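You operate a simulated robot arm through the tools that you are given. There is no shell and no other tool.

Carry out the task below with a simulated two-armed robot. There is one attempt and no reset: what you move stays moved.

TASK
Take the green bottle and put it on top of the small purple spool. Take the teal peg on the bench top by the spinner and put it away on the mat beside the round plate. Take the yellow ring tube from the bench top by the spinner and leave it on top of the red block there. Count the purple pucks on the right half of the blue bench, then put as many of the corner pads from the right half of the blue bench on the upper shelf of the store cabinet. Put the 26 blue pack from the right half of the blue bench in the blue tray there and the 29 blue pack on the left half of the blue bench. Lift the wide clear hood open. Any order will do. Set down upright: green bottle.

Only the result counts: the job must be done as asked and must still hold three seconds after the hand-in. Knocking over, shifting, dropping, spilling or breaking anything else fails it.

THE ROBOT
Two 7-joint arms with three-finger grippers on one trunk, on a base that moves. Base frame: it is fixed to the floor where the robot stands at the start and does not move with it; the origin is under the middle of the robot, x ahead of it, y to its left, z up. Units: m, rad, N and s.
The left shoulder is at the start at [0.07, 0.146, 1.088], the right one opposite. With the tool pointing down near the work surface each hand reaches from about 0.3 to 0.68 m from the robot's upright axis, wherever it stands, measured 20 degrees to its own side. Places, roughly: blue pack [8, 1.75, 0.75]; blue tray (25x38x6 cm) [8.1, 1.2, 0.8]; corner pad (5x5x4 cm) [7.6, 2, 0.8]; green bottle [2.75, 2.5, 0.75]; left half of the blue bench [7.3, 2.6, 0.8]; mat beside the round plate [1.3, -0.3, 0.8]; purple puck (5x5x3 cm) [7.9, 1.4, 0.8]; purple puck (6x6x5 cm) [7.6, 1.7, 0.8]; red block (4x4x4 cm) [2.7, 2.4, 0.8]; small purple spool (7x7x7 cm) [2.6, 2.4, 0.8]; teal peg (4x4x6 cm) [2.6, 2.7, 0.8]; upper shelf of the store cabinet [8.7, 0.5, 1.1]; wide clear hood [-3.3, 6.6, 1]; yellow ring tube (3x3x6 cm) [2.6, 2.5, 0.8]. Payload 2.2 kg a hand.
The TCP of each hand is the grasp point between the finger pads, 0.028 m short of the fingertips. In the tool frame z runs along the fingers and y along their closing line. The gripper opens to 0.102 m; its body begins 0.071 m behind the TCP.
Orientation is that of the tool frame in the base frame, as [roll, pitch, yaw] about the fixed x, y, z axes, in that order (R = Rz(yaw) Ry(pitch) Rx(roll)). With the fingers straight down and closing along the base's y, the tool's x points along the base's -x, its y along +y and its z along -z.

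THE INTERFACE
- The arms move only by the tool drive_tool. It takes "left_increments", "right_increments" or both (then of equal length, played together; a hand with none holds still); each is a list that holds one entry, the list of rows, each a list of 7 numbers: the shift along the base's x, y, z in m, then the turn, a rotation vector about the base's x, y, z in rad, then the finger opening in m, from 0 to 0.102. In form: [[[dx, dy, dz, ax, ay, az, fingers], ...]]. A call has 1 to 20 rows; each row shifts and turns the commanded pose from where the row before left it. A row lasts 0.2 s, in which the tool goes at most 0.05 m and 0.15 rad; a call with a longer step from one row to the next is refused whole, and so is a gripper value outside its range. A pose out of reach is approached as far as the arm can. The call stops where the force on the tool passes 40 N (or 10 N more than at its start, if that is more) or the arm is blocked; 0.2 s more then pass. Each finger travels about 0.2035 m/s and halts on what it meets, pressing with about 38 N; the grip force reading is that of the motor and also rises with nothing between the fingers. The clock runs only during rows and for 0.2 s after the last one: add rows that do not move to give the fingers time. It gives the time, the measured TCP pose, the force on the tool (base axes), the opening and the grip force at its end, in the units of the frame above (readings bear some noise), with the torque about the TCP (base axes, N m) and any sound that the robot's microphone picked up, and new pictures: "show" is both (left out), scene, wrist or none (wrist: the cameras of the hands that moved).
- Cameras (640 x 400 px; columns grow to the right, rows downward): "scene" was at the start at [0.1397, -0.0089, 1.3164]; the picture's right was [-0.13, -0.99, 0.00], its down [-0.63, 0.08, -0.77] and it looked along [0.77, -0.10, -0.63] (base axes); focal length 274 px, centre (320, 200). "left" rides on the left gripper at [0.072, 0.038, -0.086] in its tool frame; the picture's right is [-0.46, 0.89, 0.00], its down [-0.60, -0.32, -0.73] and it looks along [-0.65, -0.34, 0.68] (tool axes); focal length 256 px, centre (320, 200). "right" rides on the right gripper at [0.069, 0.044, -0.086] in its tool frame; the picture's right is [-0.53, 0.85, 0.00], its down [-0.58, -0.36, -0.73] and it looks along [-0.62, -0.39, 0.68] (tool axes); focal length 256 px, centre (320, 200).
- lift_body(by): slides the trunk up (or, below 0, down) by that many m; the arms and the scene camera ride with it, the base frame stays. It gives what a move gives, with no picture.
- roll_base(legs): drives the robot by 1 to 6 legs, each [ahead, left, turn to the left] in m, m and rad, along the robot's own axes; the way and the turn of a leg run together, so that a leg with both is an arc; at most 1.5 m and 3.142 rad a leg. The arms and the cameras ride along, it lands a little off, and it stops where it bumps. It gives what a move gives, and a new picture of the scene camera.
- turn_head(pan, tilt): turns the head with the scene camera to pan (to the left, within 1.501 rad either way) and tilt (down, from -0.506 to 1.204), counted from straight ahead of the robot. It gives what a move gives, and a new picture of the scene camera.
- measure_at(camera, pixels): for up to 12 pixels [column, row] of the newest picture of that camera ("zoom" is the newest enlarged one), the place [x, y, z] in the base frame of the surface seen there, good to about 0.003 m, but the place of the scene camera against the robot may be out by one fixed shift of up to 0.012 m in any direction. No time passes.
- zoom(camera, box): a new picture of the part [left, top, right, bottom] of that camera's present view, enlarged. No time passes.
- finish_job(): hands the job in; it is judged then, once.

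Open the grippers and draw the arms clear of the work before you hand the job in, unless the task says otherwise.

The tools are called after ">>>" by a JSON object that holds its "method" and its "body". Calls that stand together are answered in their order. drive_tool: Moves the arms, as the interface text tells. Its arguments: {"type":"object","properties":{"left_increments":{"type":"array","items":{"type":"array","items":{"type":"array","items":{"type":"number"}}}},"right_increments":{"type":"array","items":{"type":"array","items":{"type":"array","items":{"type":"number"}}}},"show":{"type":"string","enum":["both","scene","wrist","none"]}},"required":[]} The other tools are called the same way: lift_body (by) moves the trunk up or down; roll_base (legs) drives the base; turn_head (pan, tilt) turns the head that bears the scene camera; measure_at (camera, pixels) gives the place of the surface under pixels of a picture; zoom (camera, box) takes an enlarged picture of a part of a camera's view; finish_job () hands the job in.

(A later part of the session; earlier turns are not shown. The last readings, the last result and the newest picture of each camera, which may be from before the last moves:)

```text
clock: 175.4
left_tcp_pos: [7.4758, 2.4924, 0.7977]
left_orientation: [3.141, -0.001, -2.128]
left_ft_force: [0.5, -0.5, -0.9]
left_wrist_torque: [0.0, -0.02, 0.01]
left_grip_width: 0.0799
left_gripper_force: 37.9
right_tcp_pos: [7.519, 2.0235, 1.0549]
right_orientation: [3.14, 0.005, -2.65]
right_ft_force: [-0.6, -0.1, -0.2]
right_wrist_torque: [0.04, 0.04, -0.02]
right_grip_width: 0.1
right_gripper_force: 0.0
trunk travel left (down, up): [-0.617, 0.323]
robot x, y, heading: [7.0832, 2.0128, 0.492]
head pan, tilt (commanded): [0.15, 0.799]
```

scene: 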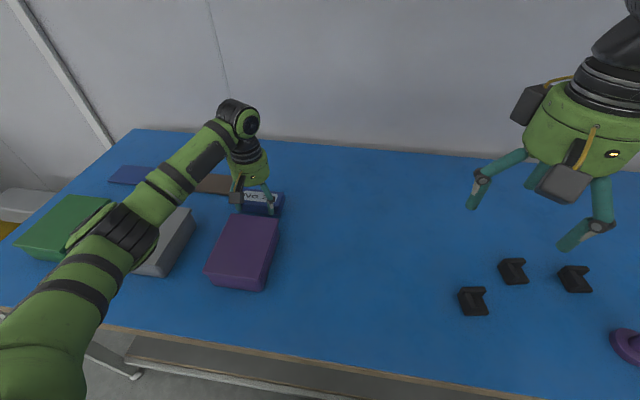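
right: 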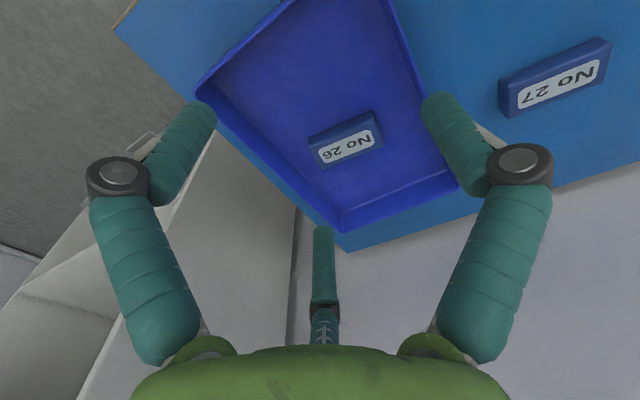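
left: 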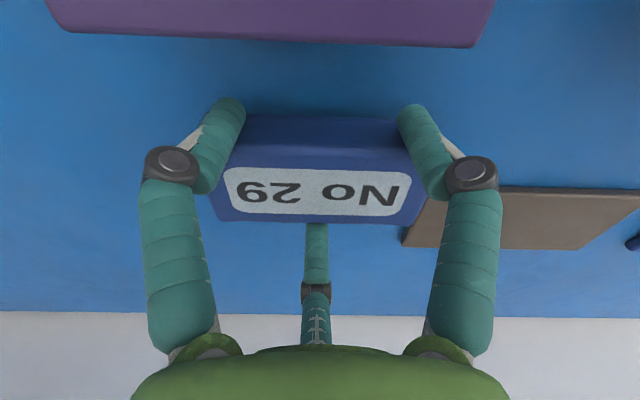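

>>> {"method": "drive_tool", "body": {"left_increments": [[[0, 0, -0.002, 0, 0, 0, 0.04], [0, 0, -0.0015, 0, 0, 0, 0.04], [0, 0, 0, 0, 0, 0, 0.04]]], "show": "none"}}

```text
clock: 176.2
left_tcp_pos: [7.4765, 2.4916, 0.7959]
left_orientation: [-3.141, 0.002, -2.131]
left_ft_force: [0.4, -0.7, 0.6]
left_wrist_torque: [0.12, -0.04, -0.01]
left_grip_width: 0.08
left_gripper_force: 37.6
right_tcp_pos: [7.5173, 2.0231, 1.0546]
right_orientation: [3.14, 0.004, -2.65]
right_ft_force: [-0.6, 0.1, -0.5]
right_wrist_torque: [0.01, 0.01, 0.01]
right_grip_width: 0.1
right_gripper_force: 0.0
trunk travel left (down, up): [-0.617, 0.323]
robot x, y, heading: [7.0841, 2.0149, 0.491]
head pan, tilt (commanded): [0.15, 0.799]
```

The torque changed (0.12) and force rose slightly: near contact. One more millimetre, then release.

>>> {"method": "drive_tool", "body": {"left_increments": [[[0, 0, -0.0015, 0, 0, 0, 0.04], [0, 0, 0, 0, 0, 0, 0.04]]], "show": "none"}}

```text
clock: 176.8
left_tcp_pos: [7.4756, 2.4915, 0.795]
left_orientation: [-3.14, 0.006, -2.13]
left_ft_force: [0.6, 2.6, 9.6]
left_wrist_torque: [0.17, 0.09, -0.01]
left_grip_width: 0.08
left_gripper_force: 38.1
right_tcp_pos: [7.5193, 2.0234, 1.0541]
right_orientation: [3.141, 0.005, -2.647]
right_ft_force: [1.2, -0.7, -0.2]
right_wrist_torque: [0.0, 0.03, -0.01]
right_grip_width: 0.0998
right_gripper_force: 0.1
trunk travel left (down, up): [-0.617, 0.323]
robot x, y, heading: [7.0843, 2.0148, 0.49]
head pan, tilt (commanded): [0.15, 0.799]
```

Solid contact (9.6 N). I release pack 29 and raise the hand straight up.

>>> {"method": "drive_tool", "body": {"left_increments": [[[0, 0, 0, 0, 0, 0, 0.088], [0, 0, 0, 0, 0, 0, 0.096], [0, 0, 0, 0, 0, 0, 0.098], [0, 0, 0.03, 0, 0, 0, 0.098], [0, 0, 0.045, 0, 0, 0, 0.1], [0, 0, 0.045, 0, 0, 0, 0.1], [0, 0, 0.045, 0, 0, 0, 0.1], [0, 0, 0.045, 0, 0, 0, 0.1], [0, 0, 0.03, 0, 0, 0, 0.1]]], "show": "both"}}

```text
clock: 178.8
left_tcp_pos: [7.4756, 2.4893, 1.0339]
left_orientation: [-3.14, 0.001, -2.13]
left_ft_force: [0.6, -0.4, -0.4]
left_wrist_torque: [0.0, -0.02, 0.0]
left_grip_width: 0.1
left_gripper_force: 0.0
right_tcp_pos: [7.5174, 2.0231, 1.0541]
right_orientation: [3.141, 0.006, -2.65]
right_ft_force: [0.5, 0.4, 0.5]
right_wrist_torque: [0.0, 0.02, -0.02]
right_grip_width: 0.0999
right_gripper_force: 0.0
trunk travel left (down, up): [-0.617, 0.323]
robot x, y, heading: [7.0813, 2.0117, 0.492]
head pan, tilt (commanded): [0.15, 0.799]
```

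scene: 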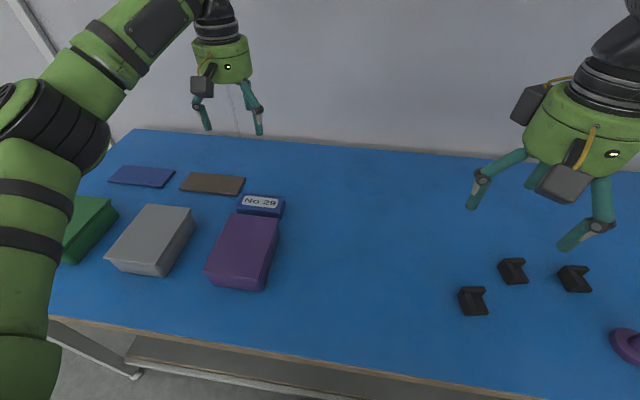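
left: 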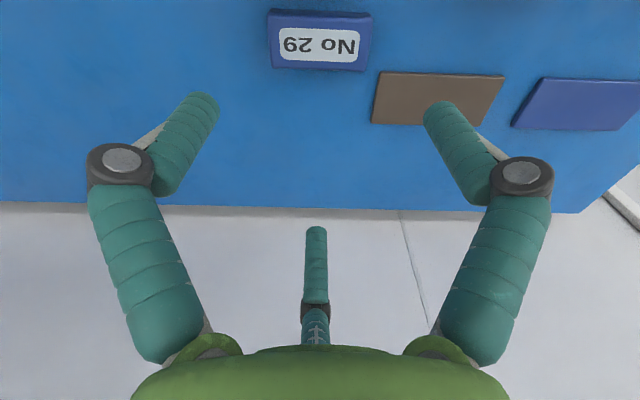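

Pack 29 sits behind the purple box, nothing else disturbed. I tuck the left hand and strafe right to face the pads.

>>> {"method": "drive_tool", "body": {"left_increments": [[[-0.036, -0.029, 0.005, 0, 0, -0.13, 0.1], [-0.036, -0.029, 0.005, 0, 0, -0.13, 0.1], [-0.036, -0.029, 0.005, 0, 0, -0.13, 0.1], [-0.036, -0.029, 0.005, 0, 0, -0.13, 0.1], [0, 0, 0, 0, 0, 0, 0.1]]], "show": "none"}}

>>> {"method": "roll_base", "body": {"legs": [[0, -0.41, 0]]}}

>>> {"method": "turn_head", "body": {"pan": 0.0, "tilt": 0.9}}

```text
clock: 180.0
left_tcp_pos: [7.3324, 2.3747, 1.0519]
left_orientation: [-3.14, -0.001, -2.651]
left_ft_force: [-0.5, -0.2, 0.5]
left_wrist_torque: [-0.01, 0.0, 0.03]
left_grip_width: 0.0998
left_gripper_force: 0.1
right_tcp_pos: [7.5195, 2.0242, 1.0539]
right_orientation: [3.139, 0.004, -2.649]
right_ft_force: [-0.1, 0.2, -0.5]
right_wrist_torque: [-0.02, 0.01, -0.03]
right_grip_width: 0.1001
right_gripper_force: 0.0
trunk travel left (down, up): [-0.617, 0.323]
robot x, y, heading: [7.083, 2.0111, 0.494]
head pan, tilt (commanded): [0.15, 0.799]
```

```text
clock: 182.5
left_tcp_pos: [7.5256, 2.0137, 1.0534]
left_orientation: [3.141, 0.002, -2.648]
left_ft_force: [0.3, 0.2, -0.8]
left_wrist_torque: [0.01, 0.0, -0.01]
left_grip_width: 0.1001
left_gripper_force: 0.1
right_tcp_pos: [7.7124, 1.6638, 1.0543]
right_orientation: [3.14, 0.006, -2.646]
right_ft_force: [-0.4, -0.2, -0.9]
right_wrist_torque: [-0.05, 0.01, 0.04]
right_grip_width: 0.1
right_gripper_force: 0.2
trunk travel left (down, up): [-0.617, 0.323]
robot x, y, heading: [7.2813, 1.6529, 0.5]
head pan, tilt (commanded): [0.15, 0.799]
```

scene: 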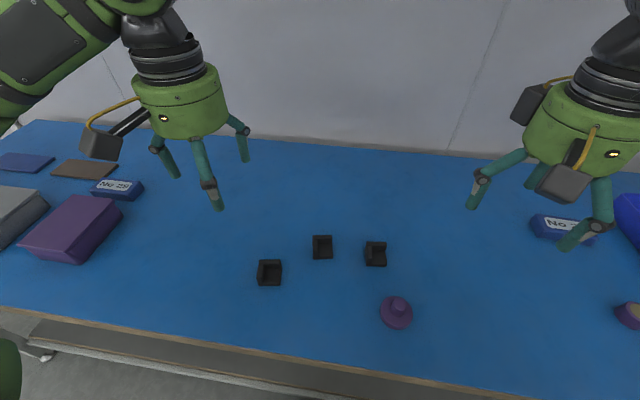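

```text
clock: 183.2
left_tcp_pos: [7.5246, 2.0138, 1.0523]
left_orientation: [-3.141, 0.001, -2.645]
left_ft_force: [0.5, -0.7, -0.1]
left_wrist_torque: [-0.05, 0.02, -0.01]
left_grip_width: 0.1
left_gripper_force: 0.1
right_tcp_pos: [7.7125, 1.6638, 1.054]
right_orientation: [3.14, 0.004, -2.645]
right_ft_force: [-0.4, 0.6, 0.3]
right_wrist_torque: [0.01, 0.01, 0.0]
right_grip_width: 0.0999
right_gripper_force: 0.1
trunk travel left (down, up): [-0.617, 0.323]
robot x, y, heading: [7.2786, 1.6546, 0.496]
head pan, tilt (commanded): [0.0, 0.901]
```

scene: 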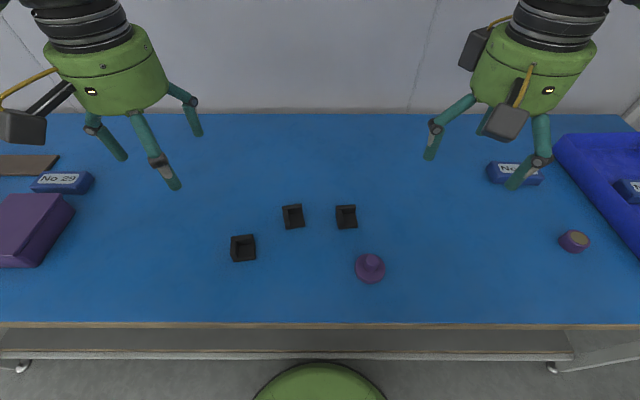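

I zoom in on the three pads to see their shape.

>>> {"method": "zoom", "body": {"camera": "scene", "box": [220, 190, 400, 290]}}

```text
3.56 times, centred on (310, 240) of scene
```

zoom: 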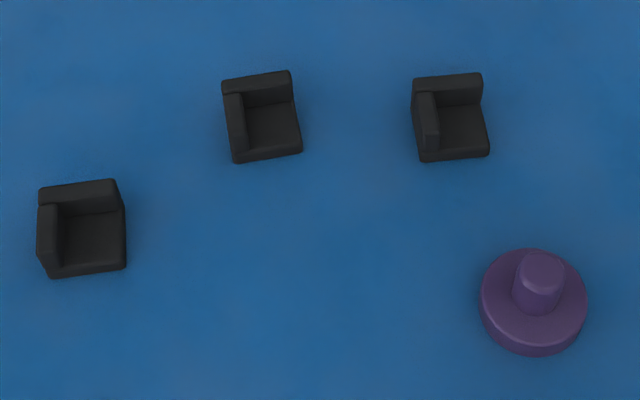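

Pads are L-corner shapes (base plus two walls). Before grasping, I look at the store cabinet to decide how to place them.

>>> {"method": "turn_head", "body": {"pan": -1.0, "tilt": 0.3}}

```text
clock: 184.5
left_tcp_pos: [7.526, 2.0135, 1.0526]
left_orientation: [3.141, 0.0, -2.649]
left_ft_force: [0.4, -0.4, -0.8]
left_wrist_torque: [0.0, -0.01, 0.0]
left_grip_width: 0.1
left_gripper_force: 0.1
right_tcp_pos: [7.7131, 1.6625, 1.0545]
right_orientation: [3.139, 0.005, -2.645]
right_ft_force: [0.4, 0.0, 1.1]
right_wrist_torque: [0.01, 0.01, 0.0]
right_grip_width: 0.0998
right_gripper_force: 0.1
trunk travel left (down, up): [-0.617, 0.323]
robot x, y, heading: [7.2767, 1.6505, 0.498]
head pan, tilt (commanded): [-1.0, 0.3]
```

scene: 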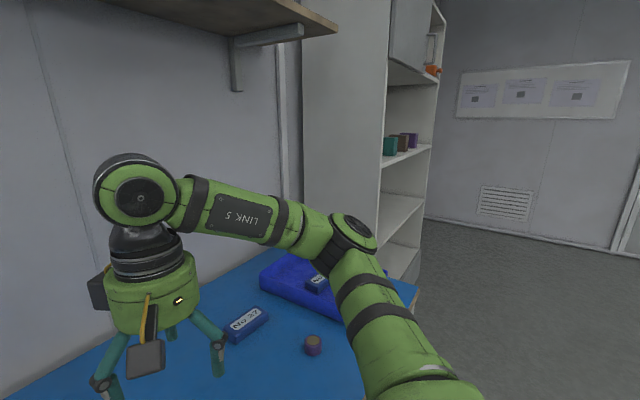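

I measure cabinet shelf heights: box shelf (405,160), board above (415,75), shelf below (400,210).

>>> {"method": "measure_at", "body": {"camera": "scene", "pixels": [[405, 158], [425, 149], [415, 74], [430, 82], [400, 208], [420, 203], [390, 146], [402, 143], [411, 141], [405, 260], [432, 70], [395, 120]]}}

>>> {"method": "zoom", "body": {"camera": "scene", "box": [360, 0, 460, 280]}}

```text
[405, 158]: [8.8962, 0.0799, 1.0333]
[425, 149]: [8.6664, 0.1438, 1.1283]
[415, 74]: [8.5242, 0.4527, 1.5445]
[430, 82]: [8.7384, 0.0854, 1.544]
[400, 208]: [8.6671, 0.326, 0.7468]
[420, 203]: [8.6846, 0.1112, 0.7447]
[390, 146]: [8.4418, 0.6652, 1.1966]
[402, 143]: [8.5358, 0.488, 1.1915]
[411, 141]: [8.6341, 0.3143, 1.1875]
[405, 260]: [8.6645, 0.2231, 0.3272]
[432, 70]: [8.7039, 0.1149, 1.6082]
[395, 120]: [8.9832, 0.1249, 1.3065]
```

```text
1.43 times, centred on (410, 140) of scene
```

zoom: 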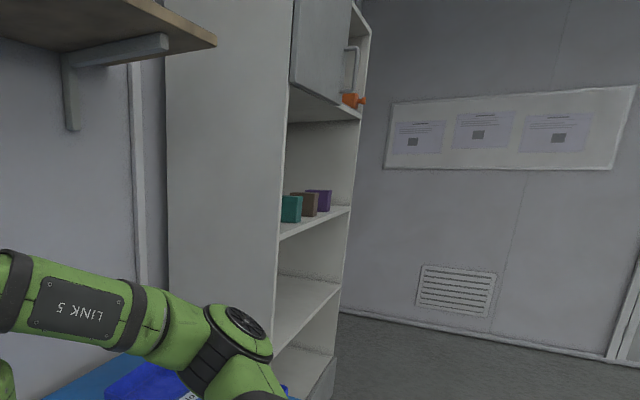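

The upper shelf surface is ~1.12 m with teal/brown/purple boxes on it and a board above at 1.54 m, so a top-down placement with raised trunk works. Now I move the left hand over the middle pad for a close look.

>>> {"method": "drive_tool", "body": {"left_increments": [[[0.0335, -0.0235, -0.024, 0, 0, 0, 0.1], [0.0335, -0.0235, -0.024, 0, 0, 0, 0.1], [0.0335, -0.0235, -0.024, 0, 0, 0, 0.1], [0.0335, -0.0235, -0.024, 0, 0, 0, 0.1], [0, 0, 0, 0, 0, 0, 0.1]]], "show": "wrist"}}

```text
clock: 185.7
left_tcp_pos: [7.6582, 1.9203, 0.9553]
left_orientation: [-3.138, 0.004, -2.648]
left_ft_force: [-0.7, 0.4, 0.3]
left_wrist_torque: [-0.01, -0.01, 0.01]
left_grip_width: 0.0998
left_gripper_force: 0.0
right_tcp_pos: [7.7131, 1.6658, 1.0551]
right_orientation: [3.14, 0.005, -2.645]
right_ft_force: [-1.2, -0.3, 0.1]
right_wrist_torque: [-0.03, -0.04, 0.01]
right_grip_width: 0.1
right_gripper_force: 0.0
trunk travel left (down, up): [-0.617, 0.323]
robot x, y, heading: [7.2793, 1.6527, 0.496]
head pan, tilt (commanded): [-1.0, 0.3]
```

left: 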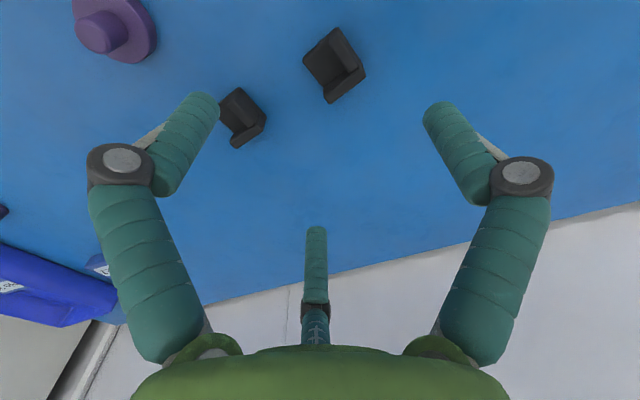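

>>> {"method": "zoom", "body": {"camera": "left", "box": [215, 10, 385, 160]}}

```text
2.67 times, centred on (300, 85) of left
```

zoom: 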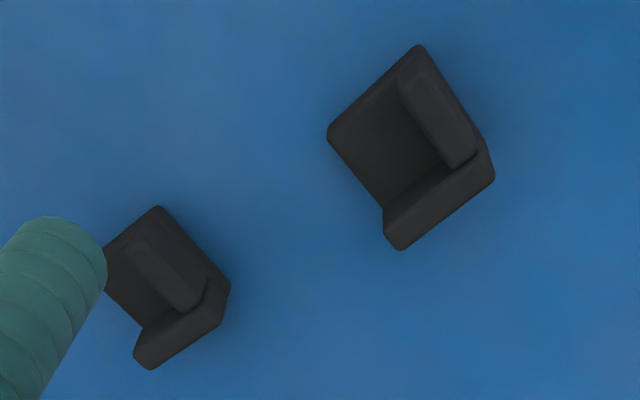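

I measure pad 2's walls, base top and outline.

>>> {"method": "measure_at", "body": {"camera": "zoom", "pixels": [[418, 50], [333, 131], [395, 243], [490, 178], [385, 140], [440, 125], [460, 160], [440, 205], [410, 225], [475, 180], [420, 80], [360, 165]]}}

```text
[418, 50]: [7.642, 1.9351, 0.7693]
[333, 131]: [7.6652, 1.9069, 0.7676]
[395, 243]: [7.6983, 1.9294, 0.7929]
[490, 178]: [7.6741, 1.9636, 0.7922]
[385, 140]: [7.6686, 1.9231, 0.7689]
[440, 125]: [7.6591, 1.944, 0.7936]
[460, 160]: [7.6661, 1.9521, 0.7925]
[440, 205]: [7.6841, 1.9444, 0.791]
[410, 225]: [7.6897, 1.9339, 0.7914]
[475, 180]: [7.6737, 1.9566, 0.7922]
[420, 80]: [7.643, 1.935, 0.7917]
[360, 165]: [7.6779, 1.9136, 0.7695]
```

Pad 2: base top ≈10 mm, walls 34 mm tall, back wall's outer midpoint ≈ (7.687,1.947), normal ≈37°. I'll pinch the back wall: one finger inside the corner, two outside. Rotating the left hand −0.37 and positioning above.

>>> {"method": "drive_tool", "body": {"left_increments": [[[0.01, 0.008, -0.03, 0, 0, -0.124, 0.08], [0.01, 0.008, -0.03, 0, 0, -0.124, 0.08], [0.01, 0.008, -0.025, 0, 0, -0.124, 0.075], [0, 0, 0, 0, 0, 0, 0.075]]], "show": "wrist"}}

>>> {"method": "zoom", "body": {"camera": "left", "box": [230, 20, 410, 180]}}

```text
clock: 186.7
left_tcp_pos: [7.6895, 1.9435, 0.8713]
left_orientation: [3.142, 0.001, -3.022]
left_ft_force: [0.0, 0.2, -0.3]
left_wrist_torque: [0.01, -0.02, -0.02]
left_grip_width: 0.075
left_gripper_force: 0.1
right_tcp_pos: [7.7141, 1.6647, 1.0551]
right_orientation: [3.139, 0.006, -2.648]
right_ft_force: [-0.2, -0.6, -0.2]
right_wrist_torque: [-0.02, -0.03, -0.03]
right_grip_width: 0.1002
right_gripper_force: 0.0
trunk travel left (down, up): [-0.617, 0.323]
robot x, y, heading: [7.2755, 1.6546, 0.499]
head pan, tilt (commanded): [-1.0, 0.3]
```

left: 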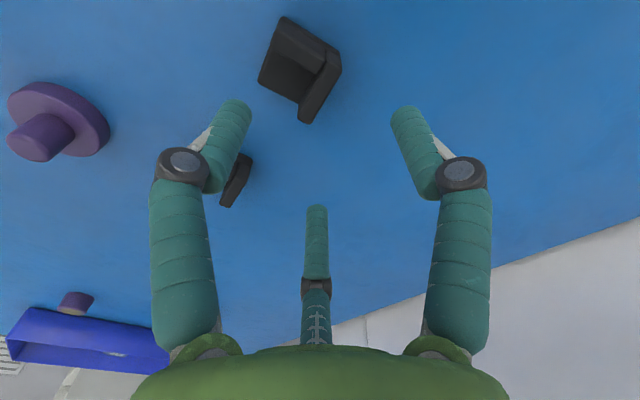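

```text
2.50 times, centred on (320, 100) of left
```

zoom: 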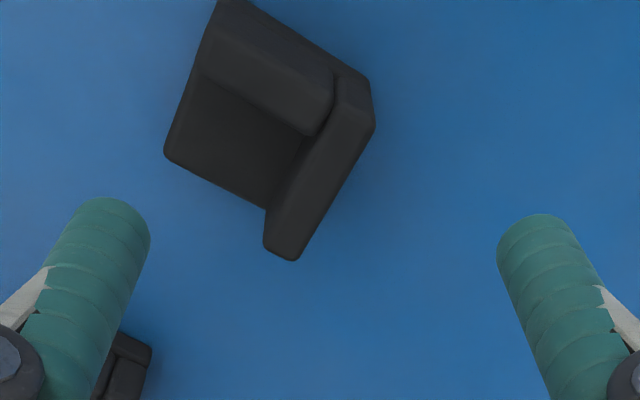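

>>> {"method": "measure_at", "body": {"camera": "zoom", "pixels": [[368, 125], [295, 253], [268, 245], [330, 140], [315, 180], [345, 165], [330, 185], [300, 205], [225, 120], [290, 90], [500, 100]]}}

```text
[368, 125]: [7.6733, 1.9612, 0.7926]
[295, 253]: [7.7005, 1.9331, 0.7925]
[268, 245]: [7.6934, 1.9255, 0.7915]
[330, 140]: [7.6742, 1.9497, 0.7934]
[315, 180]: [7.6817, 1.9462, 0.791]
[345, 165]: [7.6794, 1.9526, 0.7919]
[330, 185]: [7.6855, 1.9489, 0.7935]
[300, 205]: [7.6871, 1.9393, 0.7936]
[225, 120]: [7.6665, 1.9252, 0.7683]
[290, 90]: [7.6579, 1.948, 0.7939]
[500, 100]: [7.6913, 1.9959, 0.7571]
```

Back wall outer edge runs (7.673,1.961)→(7.7005,1.933). I rotate +0.12 to match its normal and descend to z≈0.806, then pinch.

>>> {"method": "drive_tool", "body": {"left_increments": [[[0, 0.0005, -0.03, 0, 0, 0.12, 0.075], [0, 0, -0.025, 0, 0, 0, 0.075], [0, 0, -0.01, 0, 0, 0, 0.075], [0, 0, 0, 0, 0, 0, 0.075]]], "show": "wrist"}}

>>> {"method": "zoom", "body": {"camera": "left", "box": [200, 60, 440, 230]}}

```text
clock: 187.7
left_tcp_pos: [7.69, 1.9446, 0.8076]
left_orientation: [3.141, 0.002, -2.899]
left_ft_force: [0.3, -0.9, -0.5]
left_wrist_torque: [0.05, 0.02, 0.01]
left_grip_width: 0.0749
left_gripper_force: 0.0
right_tcp_pos: [7.7129, 1.6644, 1.0544]
right_orientation: [3.139, 0.007, -2.646]
right_ft_force: [-0.1, 0.2, 0.0]
right_wrist_torque: [-0.01, 0.0, -0.03]
right_grip_width: 0.1
right_gripper_force: 0.0
trunk travel left (down, up): [-0.617, 0.323]
robot x, y, heading: [7.2759, 1.65, 0.5]
head pan, tilt (commanded): [-1.0, 0.3]
```

left: 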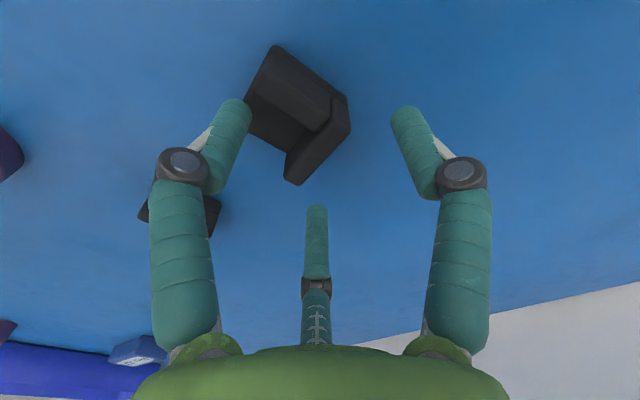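

```text
2.35 times, centred on (320, 145) of left
```

zoom: 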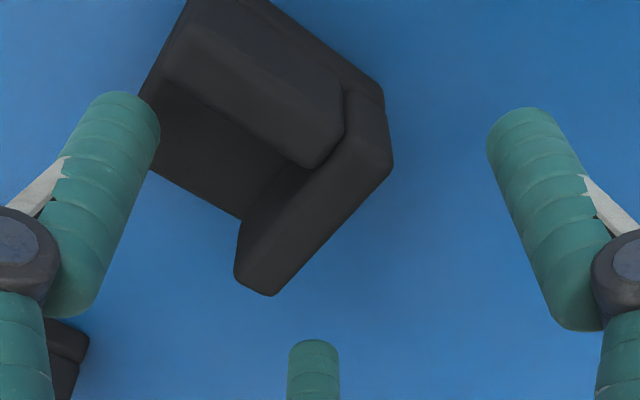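

>>> {"method": "measure_at", "body": {"camera": "left", "pixels": [[318, 160], [348, 130], [302, 183], [305, 160], [330, 140], [286, 172], [240, 115], [320, 190]]}}

```text
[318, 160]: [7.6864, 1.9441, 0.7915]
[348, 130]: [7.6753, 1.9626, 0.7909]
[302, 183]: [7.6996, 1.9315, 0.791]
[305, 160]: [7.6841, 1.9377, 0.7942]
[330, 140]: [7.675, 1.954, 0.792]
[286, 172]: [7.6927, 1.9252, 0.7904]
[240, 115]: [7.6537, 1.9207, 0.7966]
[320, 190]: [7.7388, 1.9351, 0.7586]
```

TCP sits right at the wall's outer face. I close the fingers to pinch the wall.

>>> {"method": "drive_tool", "body": {"left_increments": [[[0, 0, 0, 0, 0, -0.05, 0.06], [0, 0, 0, 0, 0, 0, 0.04], [0, 0, 0, 0, 0, 0, 0.025], [0, 0, 0, 0, 0, 0, 0.012], [0, 0, 0, 0, 0, 0, 0.008], [0, 0, 0, 0, 0, 0, 0.008]]], "show": "wrist"}}

```text
clock: 189.1
left_tcp_pos: [7.6895, 1.9457, 0.8068]
left_orientation: [-3.141, 0.003, -2.95]
left_ft_force: [-0.6, 0.2, -0.9]
left_wrist_torque: [0.02, 0.0, 0.02]
left_grip_width: 0.0169
left_gripper_force: 38.6
right_tcp_pos: [7.7125, 1.6642, 1.0546]
right_orientation: [3.138, 0.005, -2.646]
right_ft_force: [-0.7, -1.0, 0.6]
right_wrist_torque: [0.02, -0.01, -0.01]
right_grip_width: 0.0998
right_gripper_force: 0.0
trunk travel left (down, up): [-0.617, 0.323]
robot x, y, heading: [7.2771, 1.6538, 0.498]
head pan, tilt (commanded): [-1.0, 0.3]
```

left: 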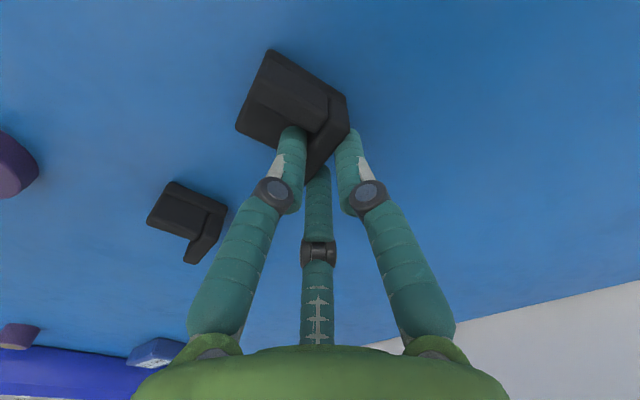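

The wall is pinched (0.017, 38.6 N). I lift 4 cm to test.

>>> {"method": "drive_tool", "body": {"left_increments": [[[0, 0, 0.01, 0, 0, 0, 0.008], [0, 0, 0.02, 0, 0, 0, 0.008], [0, 0, 0.02, 0, 0, 0, 0.008], [0, 0, 0, 0, 0, 0, 0.008]]], "show": "wrist"}}

```text
clock: 190.1
left_tcp_pos: [7.6898, 1.9449, 0.8563]
left_orientation: [-3.141, 0.002, -2.95]
left_ft_force: [-0.5, -0.5, -0.1]
left_wrist_torque: [0.02, 0.01, 0.01]
left_grip_width: 0.0166
left_gripper_force: 38.1
right_tcp_pos: [7.7132, 1.6635, 1.0543]
right_orientation: [3.142, 0.006, -2.646]
right_ft_force: [0.3, 0.5, 0.0]
right_wrist_torque: [-0.02, -0.06, -0.01]
right_grip_width: 0.0996
right_gripper_force: 0.1
trunk travel left (down, up): [-0.617, 0.323]
robot x, y, heading: [7.2775, 1.6518, 0.497]
head pan, tilt (commanded): [-1.0, 0.3]
```

left: 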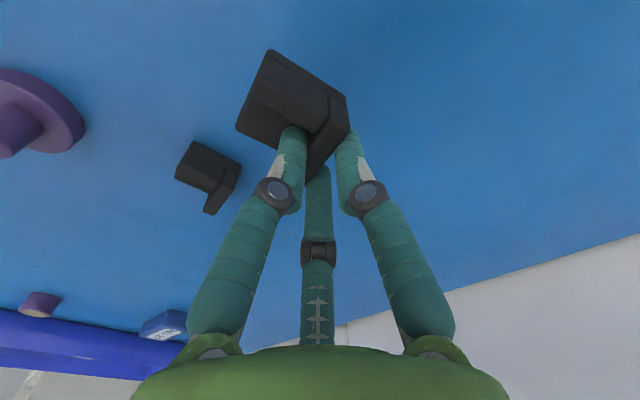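

Pad 2 came up. I tuck the left hand, then bring the right hand over pad 3.

>>> {"method": "drive_tool", "body": {"left_increments": [[[-0.01, 0.005, 0.045, 0, 0, 0, 0.008], [-0.02, 0.008, 0.04, 0, 0, 0, 0.008], [-0.03, 0.012, 0.035, 0, 0, 0, 0.008], [-0.035, 0.015, 0.03, 0, 0, 0, 0.008], [-0.035, 0.015, 0.025, 0, 0, 0, 0.008], [-0.034, 0.013, 0.02, 0, 0, 0, 0.008], [0, 0, 0, 0, 0, 0, 0.008]]], "show": "wrist"}}

>>> {"method": "drive_tool", "body": {"right_increments": [[[0.002, 0.038, -0.025, 0, 0, 0, 0.1], [0.002, 0.038, -0.025, 0, 0, 0, 0.1], [0.002, 0.038, -0.025, 0, 0, 0, 0.1], [0.002, 0.026, -0.025, 0, 0, 0, 0.1], [0, 0, 0, 0, 0, 0, 0.1]]], "show": "wrist"}}

```text
clock: 191.7
left_tcp_pos: [7.5249, 2.0121, 1.0519]
left_orientation: [3.141, -0.001, -2.95]
left_ft_force: [0.9, -0.4, 0.0]
left_wrist_torque: [0.02, 0.04, 0.02]
left_grip_width: 0.0161
left_gripper_force: 38.0
right_tcp_pos: [7.7155, 1.6639, 1.0542]
right_orientation: [-3.141, 0.005, -2.645]
right_ft_force: [1.0, 0.0, -1.3]
right_wrist_torque: [0.01, 0.06, 0.05]
right_grip_width: 0.0998
right_gripper_force: 0.0
trunk travel left (down, up): [-0.617, 0.323]
robot x, y, heading: [7.2769, 1.6508, 0.494]
head pan, tilt (commanded): [-1.0, 0.3]
```

left: 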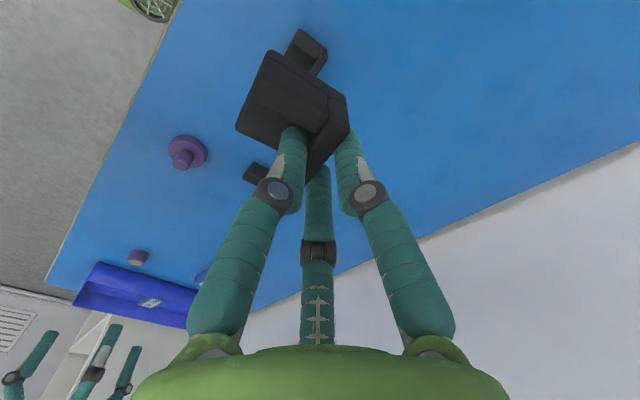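

```text
clock: 192.9
left_tcp_pos: [7.5249, 2.0124, 1.0517]
left_orientation: [-3.141, 0.002, -2.949]
left_ft_force: [0.0, -0.8, 1.1]
left_wrist_torque: [-0.01, 0.0, -0.01]
left_grip_width: 0.0164
left_gripper_force: 38.2
right_tcp_pos: [7.7219, 1.8034, 0.9545]
right_orientation: [3.141, 0.006, -2.645]
right_ft_force: [0.6, -1.1, 0.0]
right_wrist_torque: [0.01, -0.04, 0.02]
right_grip_width: 0.0999
right_gripper_force: 0.0
trunk travel left (down, up): [-0.617, 0.323]
robot x, y, heading: [7.274, 1.6539, 0.495]
head pan, tilt (commanded): [-1.0, 0.3]
```

right: 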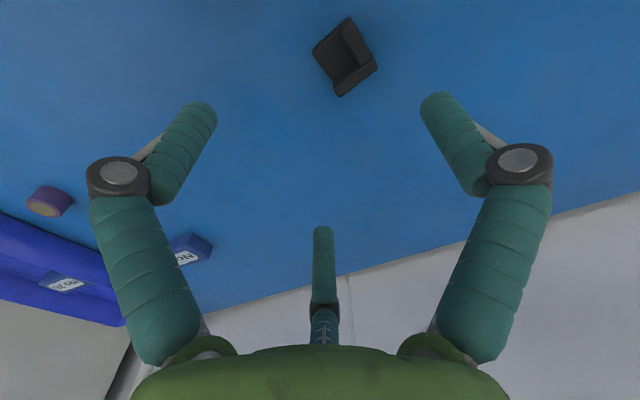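

>>> {"method": "zoom", "body": {"camera": "right", "box": [290, 0, 400, 110]}}

```text
3.64 times, centred on (345, 55) of right
```

zoom: 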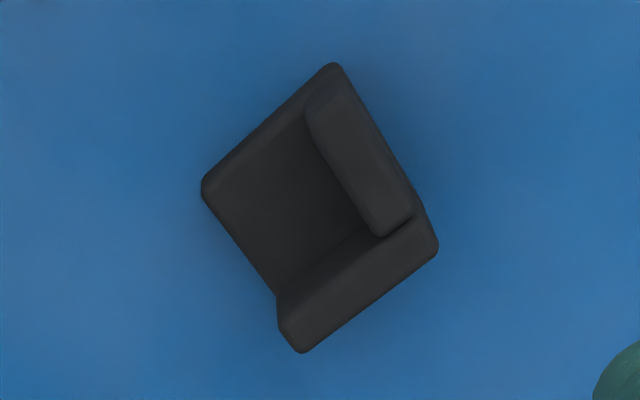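

Measuring pad 3's back wall (from (300,345) to (435,250) in the zoom) and base.

>>> {"method": "measure_at", "body": {"camera": "zoom", "pixels": [[302, 345], [432, 252], [285, 310], [395, 225], [360, 270], [370, 293], [335, 260], [260, 180], [335, 75], [208, 188], [360, 150], [500, 100]]}}

```text
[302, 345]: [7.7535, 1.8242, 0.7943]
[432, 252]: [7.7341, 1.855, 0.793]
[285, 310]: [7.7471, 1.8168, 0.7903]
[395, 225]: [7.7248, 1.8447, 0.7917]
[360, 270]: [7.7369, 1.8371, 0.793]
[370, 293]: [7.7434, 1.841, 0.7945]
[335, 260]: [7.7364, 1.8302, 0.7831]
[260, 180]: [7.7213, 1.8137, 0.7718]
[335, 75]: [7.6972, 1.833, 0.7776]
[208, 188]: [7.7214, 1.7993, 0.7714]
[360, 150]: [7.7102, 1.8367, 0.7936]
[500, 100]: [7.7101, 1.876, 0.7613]
```

Pad 3's back wall outer edge runs (7.7535,1.824)→(7.734,1.855), normal ≈32°. I rotate the right hand −0.46 rad and move above the wall.

>>> {"method": "drive_tool", "body": {"right_increments": [[[0.006, 0.0083, -0.02, 0, 0, -0.115, 0.08], [0.006, 0.0083, -0.02, 0, 0, -0.115, 0.08], [0.006, 0.0083, -0.02, 0, 0, -0.115, 0.075], [0.006, 0.0083, -0.02, 0, 0, -0.115, 0.075], [0, 0, 0, 0, 0, 0, 0.075]]], "show": "wrist"}}

>>> {"method": "zoom", "body": {"camera": "right", "box": [230, 20, 410, 180]}}

```text
clock: 194.1
left_tcp_pos: [7.5249, 2.0123, 1.0519]
left_orientation: [-3.14, 0.001, -2.948]
left_ft_force: [-0.2, -0.6, 0.2]
left_wrist_torque: [0.06, 0.04, -0.02]
left_grip_width: 0.016
left_gripper_force: 38.1
right_tcp_pos: [7.7447, 1.8356, 0.8747]
right_orientation: [3.14, 0.006, -3.109]
right_ft_force: [-0.9, -0.7, -0.9]
right_wrist_torque: [0.02, -0.02, -0.03]
right_grip_width: 0.0751
right_gripper_force: 0.1
trunk travel left (down, up): [-0.617, 0.323]
robot x, y, heading: [7.2786, 1.6503, 0.496]
head pan, tilt (commanded): [-1.0, 0.3]
```

right: 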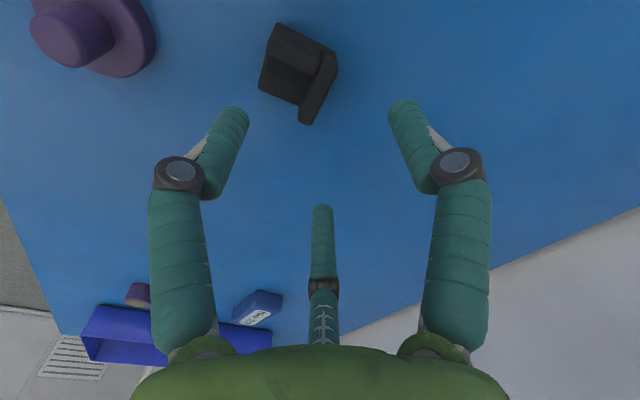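

```text
2.50 times, centred on (320, 100) of right
```

zoom: 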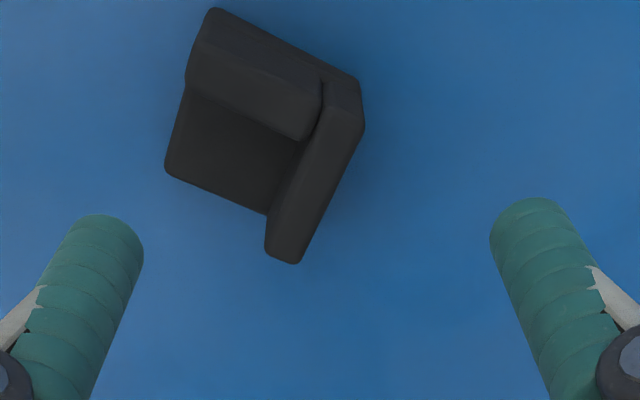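

>>> {"method": "measure_at", "body": {"camera": "zoom", "pixels": [[360, 122], [298, 258], [270, 250], [325, 140], [318, 200], [338, 190], [310, 180]]}}

```text
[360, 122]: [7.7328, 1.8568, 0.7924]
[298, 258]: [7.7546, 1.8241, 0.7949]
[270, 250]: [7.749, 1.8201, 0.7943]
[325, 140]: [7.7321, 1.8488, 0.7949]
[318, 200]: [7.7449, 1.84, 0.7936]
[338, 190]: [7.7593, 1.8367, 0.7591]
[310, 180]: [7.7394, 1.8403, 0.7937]
```

Nearly aligned. I fine-tune and descend to z≈0.806, then pinch the wall.

>>> {"method": "drive_tool", "body": {"right_increments": [[[0.0018, 0.0006, -0.03, 0, 0, 0.03, 0.075], [0, 0, -0.025, 0, 0, 0, 0.075], [0, 0, -0.0135, 0, 0, 0, 0.075], [0, 0, 0, 0, 0, 0, 0.075]]], "show": "wrist"}}

>>> {"method": "measure_at", "body": {"camera": "right", "pixels": [[318, 160], [345, 130], [302, 183], [305, 160], [330, 140], [286, 172]]}}

```text
clock: 195.1
left_tcp_pos: [7.5247, 2.0122, 1.0521]
left_orientation: [3.142, 0.001, -2.95]
left_ft_force: [-0.4, 0.3, -0.1]
left_wrist_torque: [0.0, 0.03, -0.01]
left_grip_width: 0.0164
left_gripper_force: 37.9
right_tcp_pos: [7.7474, 1.837, 0.8056]
right_orientation: [3.14, 0.007, -3.076]
right_ft_force: [-0.3, -0.6, 1.3]
right_wrist_torque: [0.0, 0.0, 0.01]
right_grip_width: 0.0751
right_gripper_force: 0.1
trunk travel left (down, up): [-0.617, 0.323]
robot x, y, heading: [7.2769, 1.6491, 0.499]
head pan, tilt (commanded): [-1.0, 0.3]
```

right: 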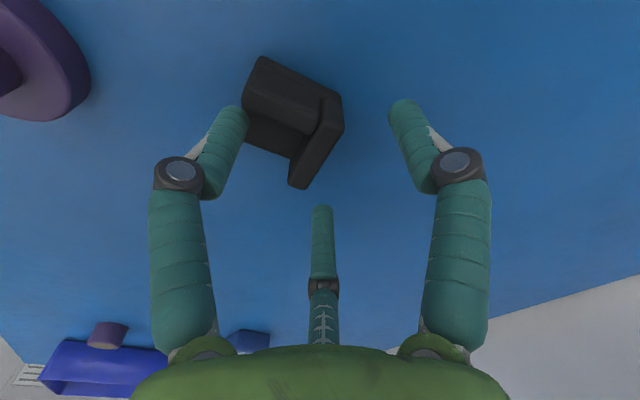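

```text
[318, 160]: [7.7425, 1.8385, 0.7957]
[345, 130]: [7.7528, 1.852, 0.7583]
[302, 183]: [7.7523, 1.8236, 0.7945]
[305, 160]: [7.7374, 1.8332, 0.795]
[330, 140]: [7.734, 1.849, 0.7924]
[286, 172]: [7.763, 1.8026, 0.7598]
```

Aligned. Closing the right fingers on the wall.

>>> {"method": "drive_tool", "body": {"right_increments": [[[0, 0, 0, 0, 0, 0, 0.06], [0, 0, 0, 0, 0, 0, 0.04], [0, 0, 0, 0, 0, 0, 0.025], [0, 0, 0, 0, 0, 0, 0.012], [0, 0, 0, 0, 0, 0, 0.008], [0, 0, 0, 0, 0, 0, 0.008]]], "show": "wrist"}}

>>> {"method": "drive_tool", "body": {"right_increments": [[[0, 0, 0.01, 0, 0, 0, 0.008], [0, 0, 0.02, 0, 0, 0, 0.008], [0, 0, 0.02, 0, 0, 0, 0.008], [0, 0, 0, 0, 0, 0, 0.008]]], "show": "wrist"}}

```text
clock: 196.5
left_tcp_pos: [7.5248, 2.012, 1.0521]
left_orientation: [-3.141, 0.002, -2.948]
left_ft_force: [0.7, -1.0, -0.2]
left_wrist_torque: [-0.04, 0.0, 0.0]
left_grip_width: 0.016
left_gripper_force: 37.7
right_tcp_pos: [7.7485, 1.8375, 0.8064]
right_orientation: [3.14, 0.005, -3.077]
right_ft_force: [-0.1, -0.3, -0.5]
right_wrist_torque: [-0.02, -0.01, -0.01]
right_grip_width: 0.0165
right_gripper_force: 37.9
trunk travel left (down, up): [-0.617, 0.323]
robot x, y, heading: [7.2773, 1.6523, 0.492]
head pan, tilt (commanded): [-1.0, 0.3]
```

right: 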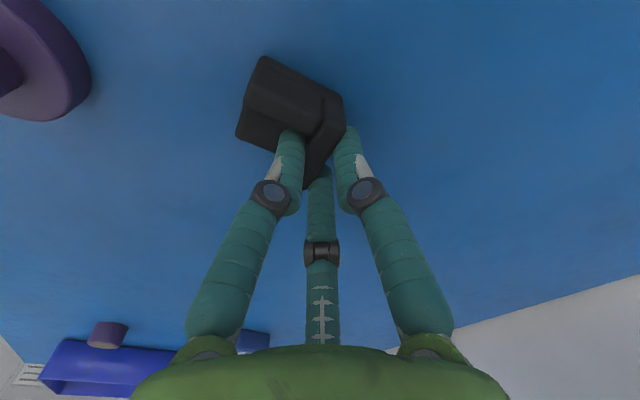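

```text
clock: 197.5
left_tcp_pos: [7.526, 2.0128, 1.0517]
left_orientation: [-3.141, 0.001, -2.952]
left_ft_force: [0.2, 0.1, -0.2]
left_wrist_torque: [-0.01, 0.0, 0.02]
left_grip_width: 0.016
left_gripper_force: 37.9
right_tcp_pos: [7.7464, 1.8365, 0.8556]
right_orientation: [3.14, 0.004, -3.075]
right_ft_force: [-0.7, -0.2, -0.7]
right_wrist_torque: [-0.01, -0.02, -0.01]
right_grip_width: 0.0165
right_gripper_force: 38.1
trunk travel left (down, up): [-0.617, 0.323]
robot x, y, heading: [7.2765, 1.6519, 0.496]
head pan, tilt (commanded): [-1.0, 0.3]
```

right: 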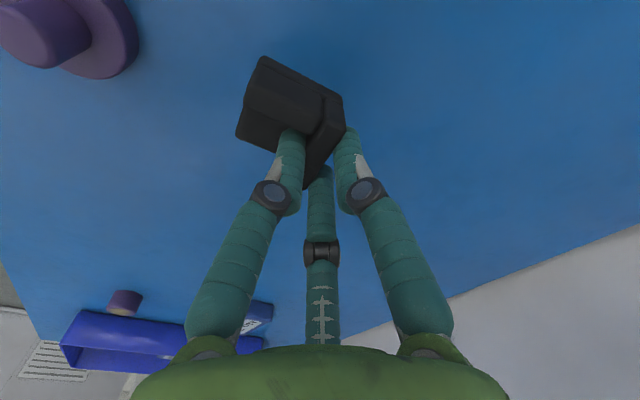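

Both pads are held. I tuck the right hand, then back away from the bench and strafe right toward the cabinet.

>>> {"method": "drive_tool", "body": {"right_increments": [[[0, 0, 0.045, 0, 0, 0, 0.008], [-0.005, -0.025, 0.04, 0, 0, 0, 0.008], [-0.007, -0.035, 0.033, 0, 0, 0, 0.008], [-0.007, -0.037, 0.03, 0, 0, 0, 0.008], [-0.007, -0.037, 0.03, 0, 0, 0, 0.008], [-0.007, -0.038, 0.022, 0, 0, 0, 0.008], [0, 0, 0, 0, 0, 0, 0.008]]], "show": "scene"}}

>>> {"method": "roll_base", "body": {"legs": [[-0.45, 0, 0], [0, -1.2, 0]]}}

```text
clock: 199.1
left_tcp_pos: [7.5247, 2.0132, 1.0512]
left_orientation: [-3.14, 0.002, -2.95]
left_ft_force: [0.2, 0.1, -1.0]
left_wrist_torque: [-0.03, 0.03, -0.01]
left_grip_width: 0.0163
left_gripper_force: 37.6
right_tcp_pos: [7.7151, 1.6671, 1.0546]
right_orientation: [-3.141, 0.005, -3.076]
right_ft_force: [0.3, -0.6, -0.6]
right_wrist_torque: [0.03, 0.01, 0.03]
right_grip_width: 0.0159
right_gripper_force: 38.2
trunk travel left (down, up): [-0.617, 0.323]
robot x, y, heading: [7.2767, 1.6501, 0.491]
head pan, tilt (commanded): [-1.0, 0.3]
```

scene: 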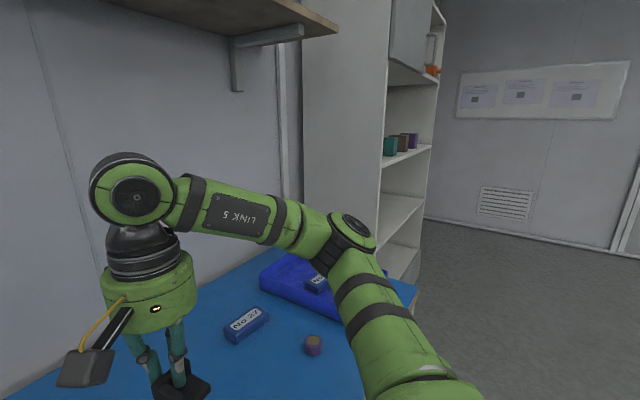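

```text
clock: 207.5
left_tcp_pos: [7.6967, 0.7293, 1.0511]
left_orientation: [3.141, 0.002, -2.96]
left_ft_force: [0.9, -0.1, 0.4]
left_wrist_torque: [-0.01, 0.04, -0.02]
left_grip_width: 0.0159
left_gripper_force: 38.2
right_tcp_pos: [7.882, 0.3811, 1.0547]
right_orientation: [3.141, 0.007, -3.085]
right_ft_force: [0.2, -0.3, 0.1]
right_wrist_torque: [0.01, -0.01, -0.01]
right_grip_width: 0.0161
right_gripper_force: 38.4
trunk travel left (down, up): [-0.617, 0.323]
robot x, y, heading: [7.4442, 0.3701, 0.483]
head pan, tilt (commanded): [-1.0, 0.3]
```

scene: 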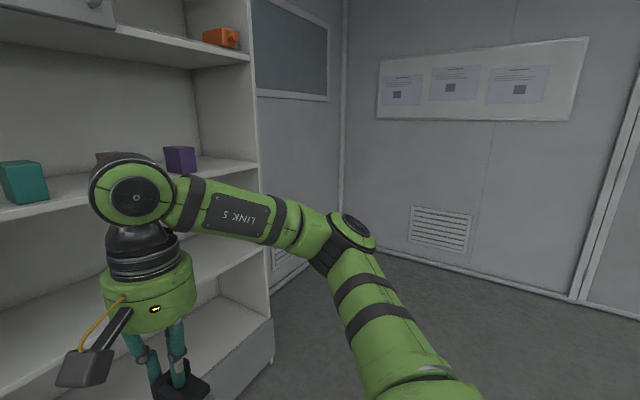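

I raise the trunk 0.3 m, strafe further right and face the cabinet shelf.

>>> {"method": "lift_body", "body": {"by": 0.3}}

>>> {"method": "roll_base", "body": {"legs": [[0, -0.42, 0.01]]}}

>>> {"method": "turn_head", "body": {"pan": 0.0, "tilt": 0.4}}

```text
clock: 210.5
left_tcp_pos: [7.6972, 0.7307, 1.3521]
left_orientation: [3.141, 0.002, -2.959]
left_ft_force: [-0.3, -0.3, 0.1]
left_wrist_torque: [0.02, 0.04, 0.02]
left_grip_width: 0.0162
left_gripper_force: 37.9
right_tcp_pos: [7.8826, 0.3812, 1.3567]
right_orientation: [3.139, 0.005, -3.086]
right_ft_force: [0.3, 0.3, -0.2]
right_wrist_torque: [0.01, 0.02, 0.01]
right_grip_width: 0.0161
right_gripper_force: 37.7
trunk travel left (down, up): [-0.917, 0.023]
robot x, y, heading: [7.4483, 0.3735, 0.477]
head pan, tilt (commanded): [-1.0, 0.3]
```

```text
clock: 213.1
left_tcp_pos: [7.8879, 0.3664, 1.3527]
left_orientation: [-3.14, 0.001, -2.952]
left_ft_force: [-0.9, -0.4, -0.1]
left_wrist_torque: [-0.06, 0.02, 0.02]
left_grip_width: 0.016
left_gripper_force: 38.4
right_tcp_pos: [8.0763, 0.0192, 1.3559]
right_orientation: [-3.14, 0.007, -3.076]
right_ft_force: [-0.4, -0.3, -0.7]
right_wrist_torque: [-0.04, -0.02, 0.01]
right_grip_width: 0.0163
right_gripper_force: 38.9
trunk travel left (down, up): [-0.917, 0.023]
robot x, y, heading: [7.6421, 0.0047, 0.493]
head pan, tilt (commanded): [-1.0, 0.3]
```

scene: 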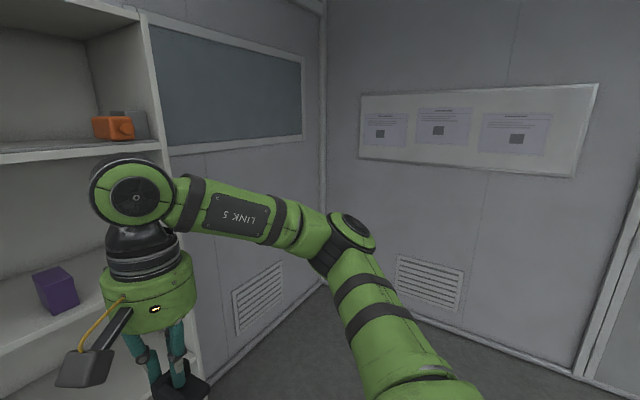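

```text
clock: 214.3
left_tcp_pos: [7.8885, 0.3647, 1.3506]
left_orientation: [3.141, 0.001, -2.953]
left_ft_force: [-0.2, -0.3, -0.3]
left_wrist_torque: [0.0, 0.03, 0.02]
left_grip_width: 0.0162
left_gripper_force: 37.5
right_tcp_pos: [8.0774, 0.0167, 1.3557]
right_orientation: [3.139, 0.004, -3.078]
right_ft_force: [0.5, 0.2, 1.0]
right_wrist_torque: [0.01, -0.02, 0.01]
right_grip_width: 0.0158
right_gripper_force: 38.1
trunk travel left (down, up): [-0.917, 0.023]
robot x, y, heading: [7.6409, 0.0009, 0.494]
head pan, tilt (commanded): [0.0, 0.4]
```

scene: 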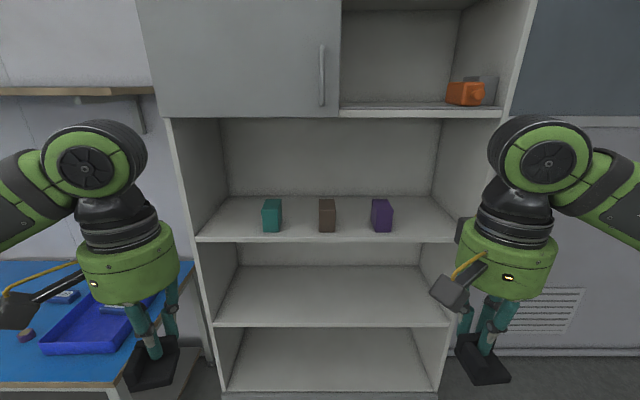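

The shelf with teal (272,215), brown (327,215) and purple (382,215) boxes is in clear view. I measure free spaces, box corners and side walls.

>>> {"method": "measure_at", "body": {"camera": "scene", "pixels": [[262, 232], [282, 232], [319, 232], [336, 232], [372, 232], [393, 232], [240, 225], [300, 220], [355, 220], [415, 225], [327, 240], [300, 200]]}}

>>> {"method": "measure_at", "body": {"camera": "scene", "pixels": [[205, 215], [225, 190], [455, 215], [435, 190], [327, 200], [272, 200], [330, 118], [300, 190], [200, 238], [460, 240], [327, 90], [272, 225]]}}

>>> {"method": "zoom", "body": {"camera": "scene", "box": [190, 170, 470, 260]}}

```text
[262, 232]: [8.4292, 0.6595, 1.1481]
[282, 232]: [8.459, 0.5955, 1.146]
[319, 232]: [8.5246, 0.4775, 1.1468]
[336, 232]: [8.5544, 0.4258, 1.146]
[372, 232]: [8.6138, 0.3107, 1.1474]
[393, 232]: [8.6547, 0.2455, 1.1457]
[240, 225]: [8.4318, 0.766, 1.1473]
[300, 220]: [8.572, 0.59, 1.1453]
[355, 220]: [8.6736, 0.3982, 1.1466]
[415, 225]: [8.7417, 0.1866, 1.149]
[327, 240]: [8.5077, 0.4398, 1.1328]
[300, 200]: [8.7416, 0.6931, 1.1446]
```

```text
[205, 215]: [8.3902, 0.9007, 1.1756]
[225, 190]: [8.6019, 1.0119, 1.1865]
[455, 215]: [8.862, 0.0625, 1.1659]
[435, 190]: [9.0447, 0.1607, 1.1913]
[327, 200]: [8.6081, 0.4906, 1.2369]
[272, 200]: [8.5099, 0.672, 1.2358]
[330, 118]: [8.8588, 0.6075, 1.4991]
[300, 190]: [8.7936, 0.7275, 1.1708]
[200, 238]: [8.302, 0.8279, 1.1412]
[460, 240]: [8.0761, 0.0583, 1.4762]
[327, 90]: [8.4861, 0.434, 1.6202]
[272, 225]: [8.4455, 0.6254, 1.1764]
```

```text
2.29 times, centred on (330, 215) of scene
```

zoom: 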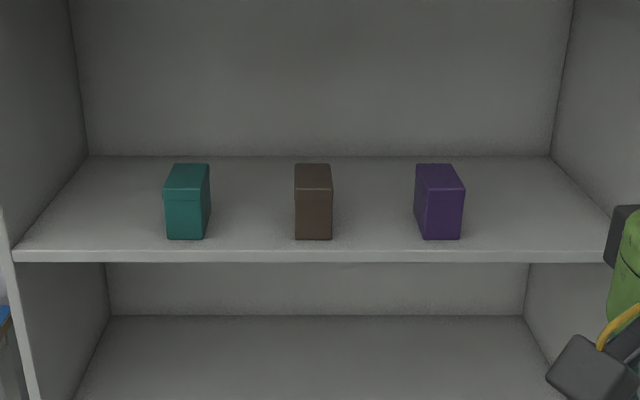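

Shelf surface ≈1.142 m; free spaces left of teal (d −3.96…−4.19) and right of purple (d −4.66…−4.92). I lower both hands to z≈1.25 so wrists clear the board above, then approach.

>>> {"method": "drive_tool", "body": {"left_increments": [[[0, 0, -0.035, 0, 0, 0, 0.008], [0, 0, -0.035, 0, 0, 0, 0.008], [0, 0, -0.035, 0, 0, 0, 0.008], [0, 0, 0, 0, 0, 0, 0.008]]], "right_increments": [[[0, 0, -0.036, 0, 0, 0, 0.008], [0, 0, -0.037, 0, 0, 0, 0.008], [0, 0, -0.037, 0, 0, 0, 0.008], [0, 0, 0, 0, 0, 0, 0.008]]], "show": "scene"}}

>>> {"method": "roll_base", "body": {"legs": [[0.3, 0.075, 0]]}}

```text
clock: 215.3
left_tcp_pos: [7.8885, 0.3636, 1.2458]
left_orientation: [-3.141, 0.0, -2.951]
left_ft_force: [-0.3, -0.4, -1.1]
left_wrist_torque: [0.01, 0.03, 0.01]
left_grip_width: 0.0158
left_gripper_force: 37.9
right_tcp_pos: [8.077, 0.0152, 1.2464]
right_orientation: [3.14, 0.004, -3.077]
right_ft_force: [-0.1, 0.1, 0.6]
right_wrist_torque: [0.01, 0.03, 0.02]
right_grip_width: 0.0162
right_gripper_force: 38.2
trunk travel left (down, up): [-0.917, 0.023]
robot x, y, heading: [7.6413, 0.0039, 0.493]
head pan, tilt (commanded): [0.0, 0.4]
```

scene: 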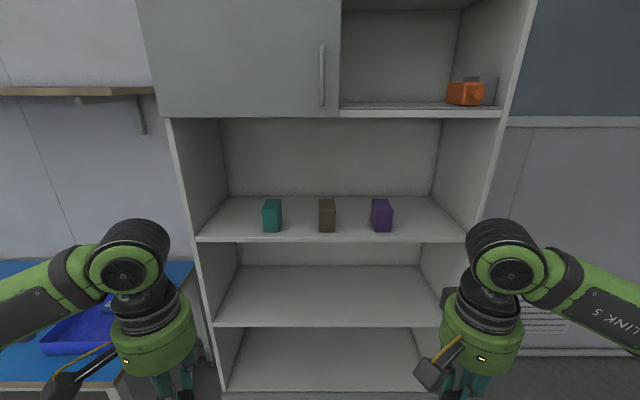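

```text
clock: 217.4
left_tcp_pos: [8.112, 0.5688, 1.2474]
left_orientation: [3.141, 0.003, -2.948]
left_ft_force: [-0.3, 0.3, 0.9]
left_wrist_torque: [0.05, -0.01, 0.02]
left_grip_width: 0.0162
left_gripper_force: 38.0
right_tcp_pos: [8.3011, 0.2229, 1.2454]
right_orientation: [3.137, 0.007, -3.076]
right_ft_force: [0.5, -0.5, 0.4]
right_wrist_torque: [0.01, -0.05, 0.01]
right_grip_width: 0.0161
right_gripper_force: 37.9
trunk travel left (down, up): [-0.917, 0.023]
robot x, y, heading: [7.8657, 0.2069, 0.497]
head pan, tilt (commanded): [0.0, 0.4]
```

scene: 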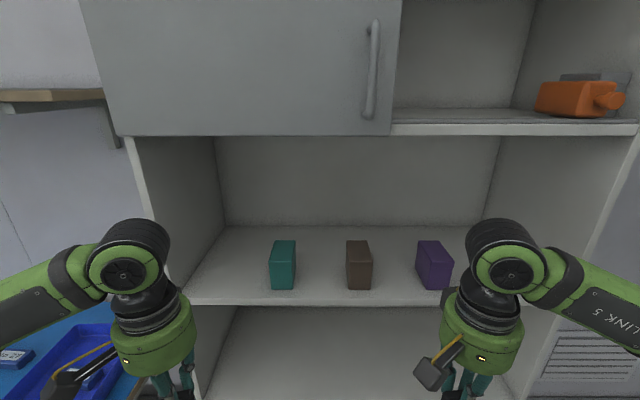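

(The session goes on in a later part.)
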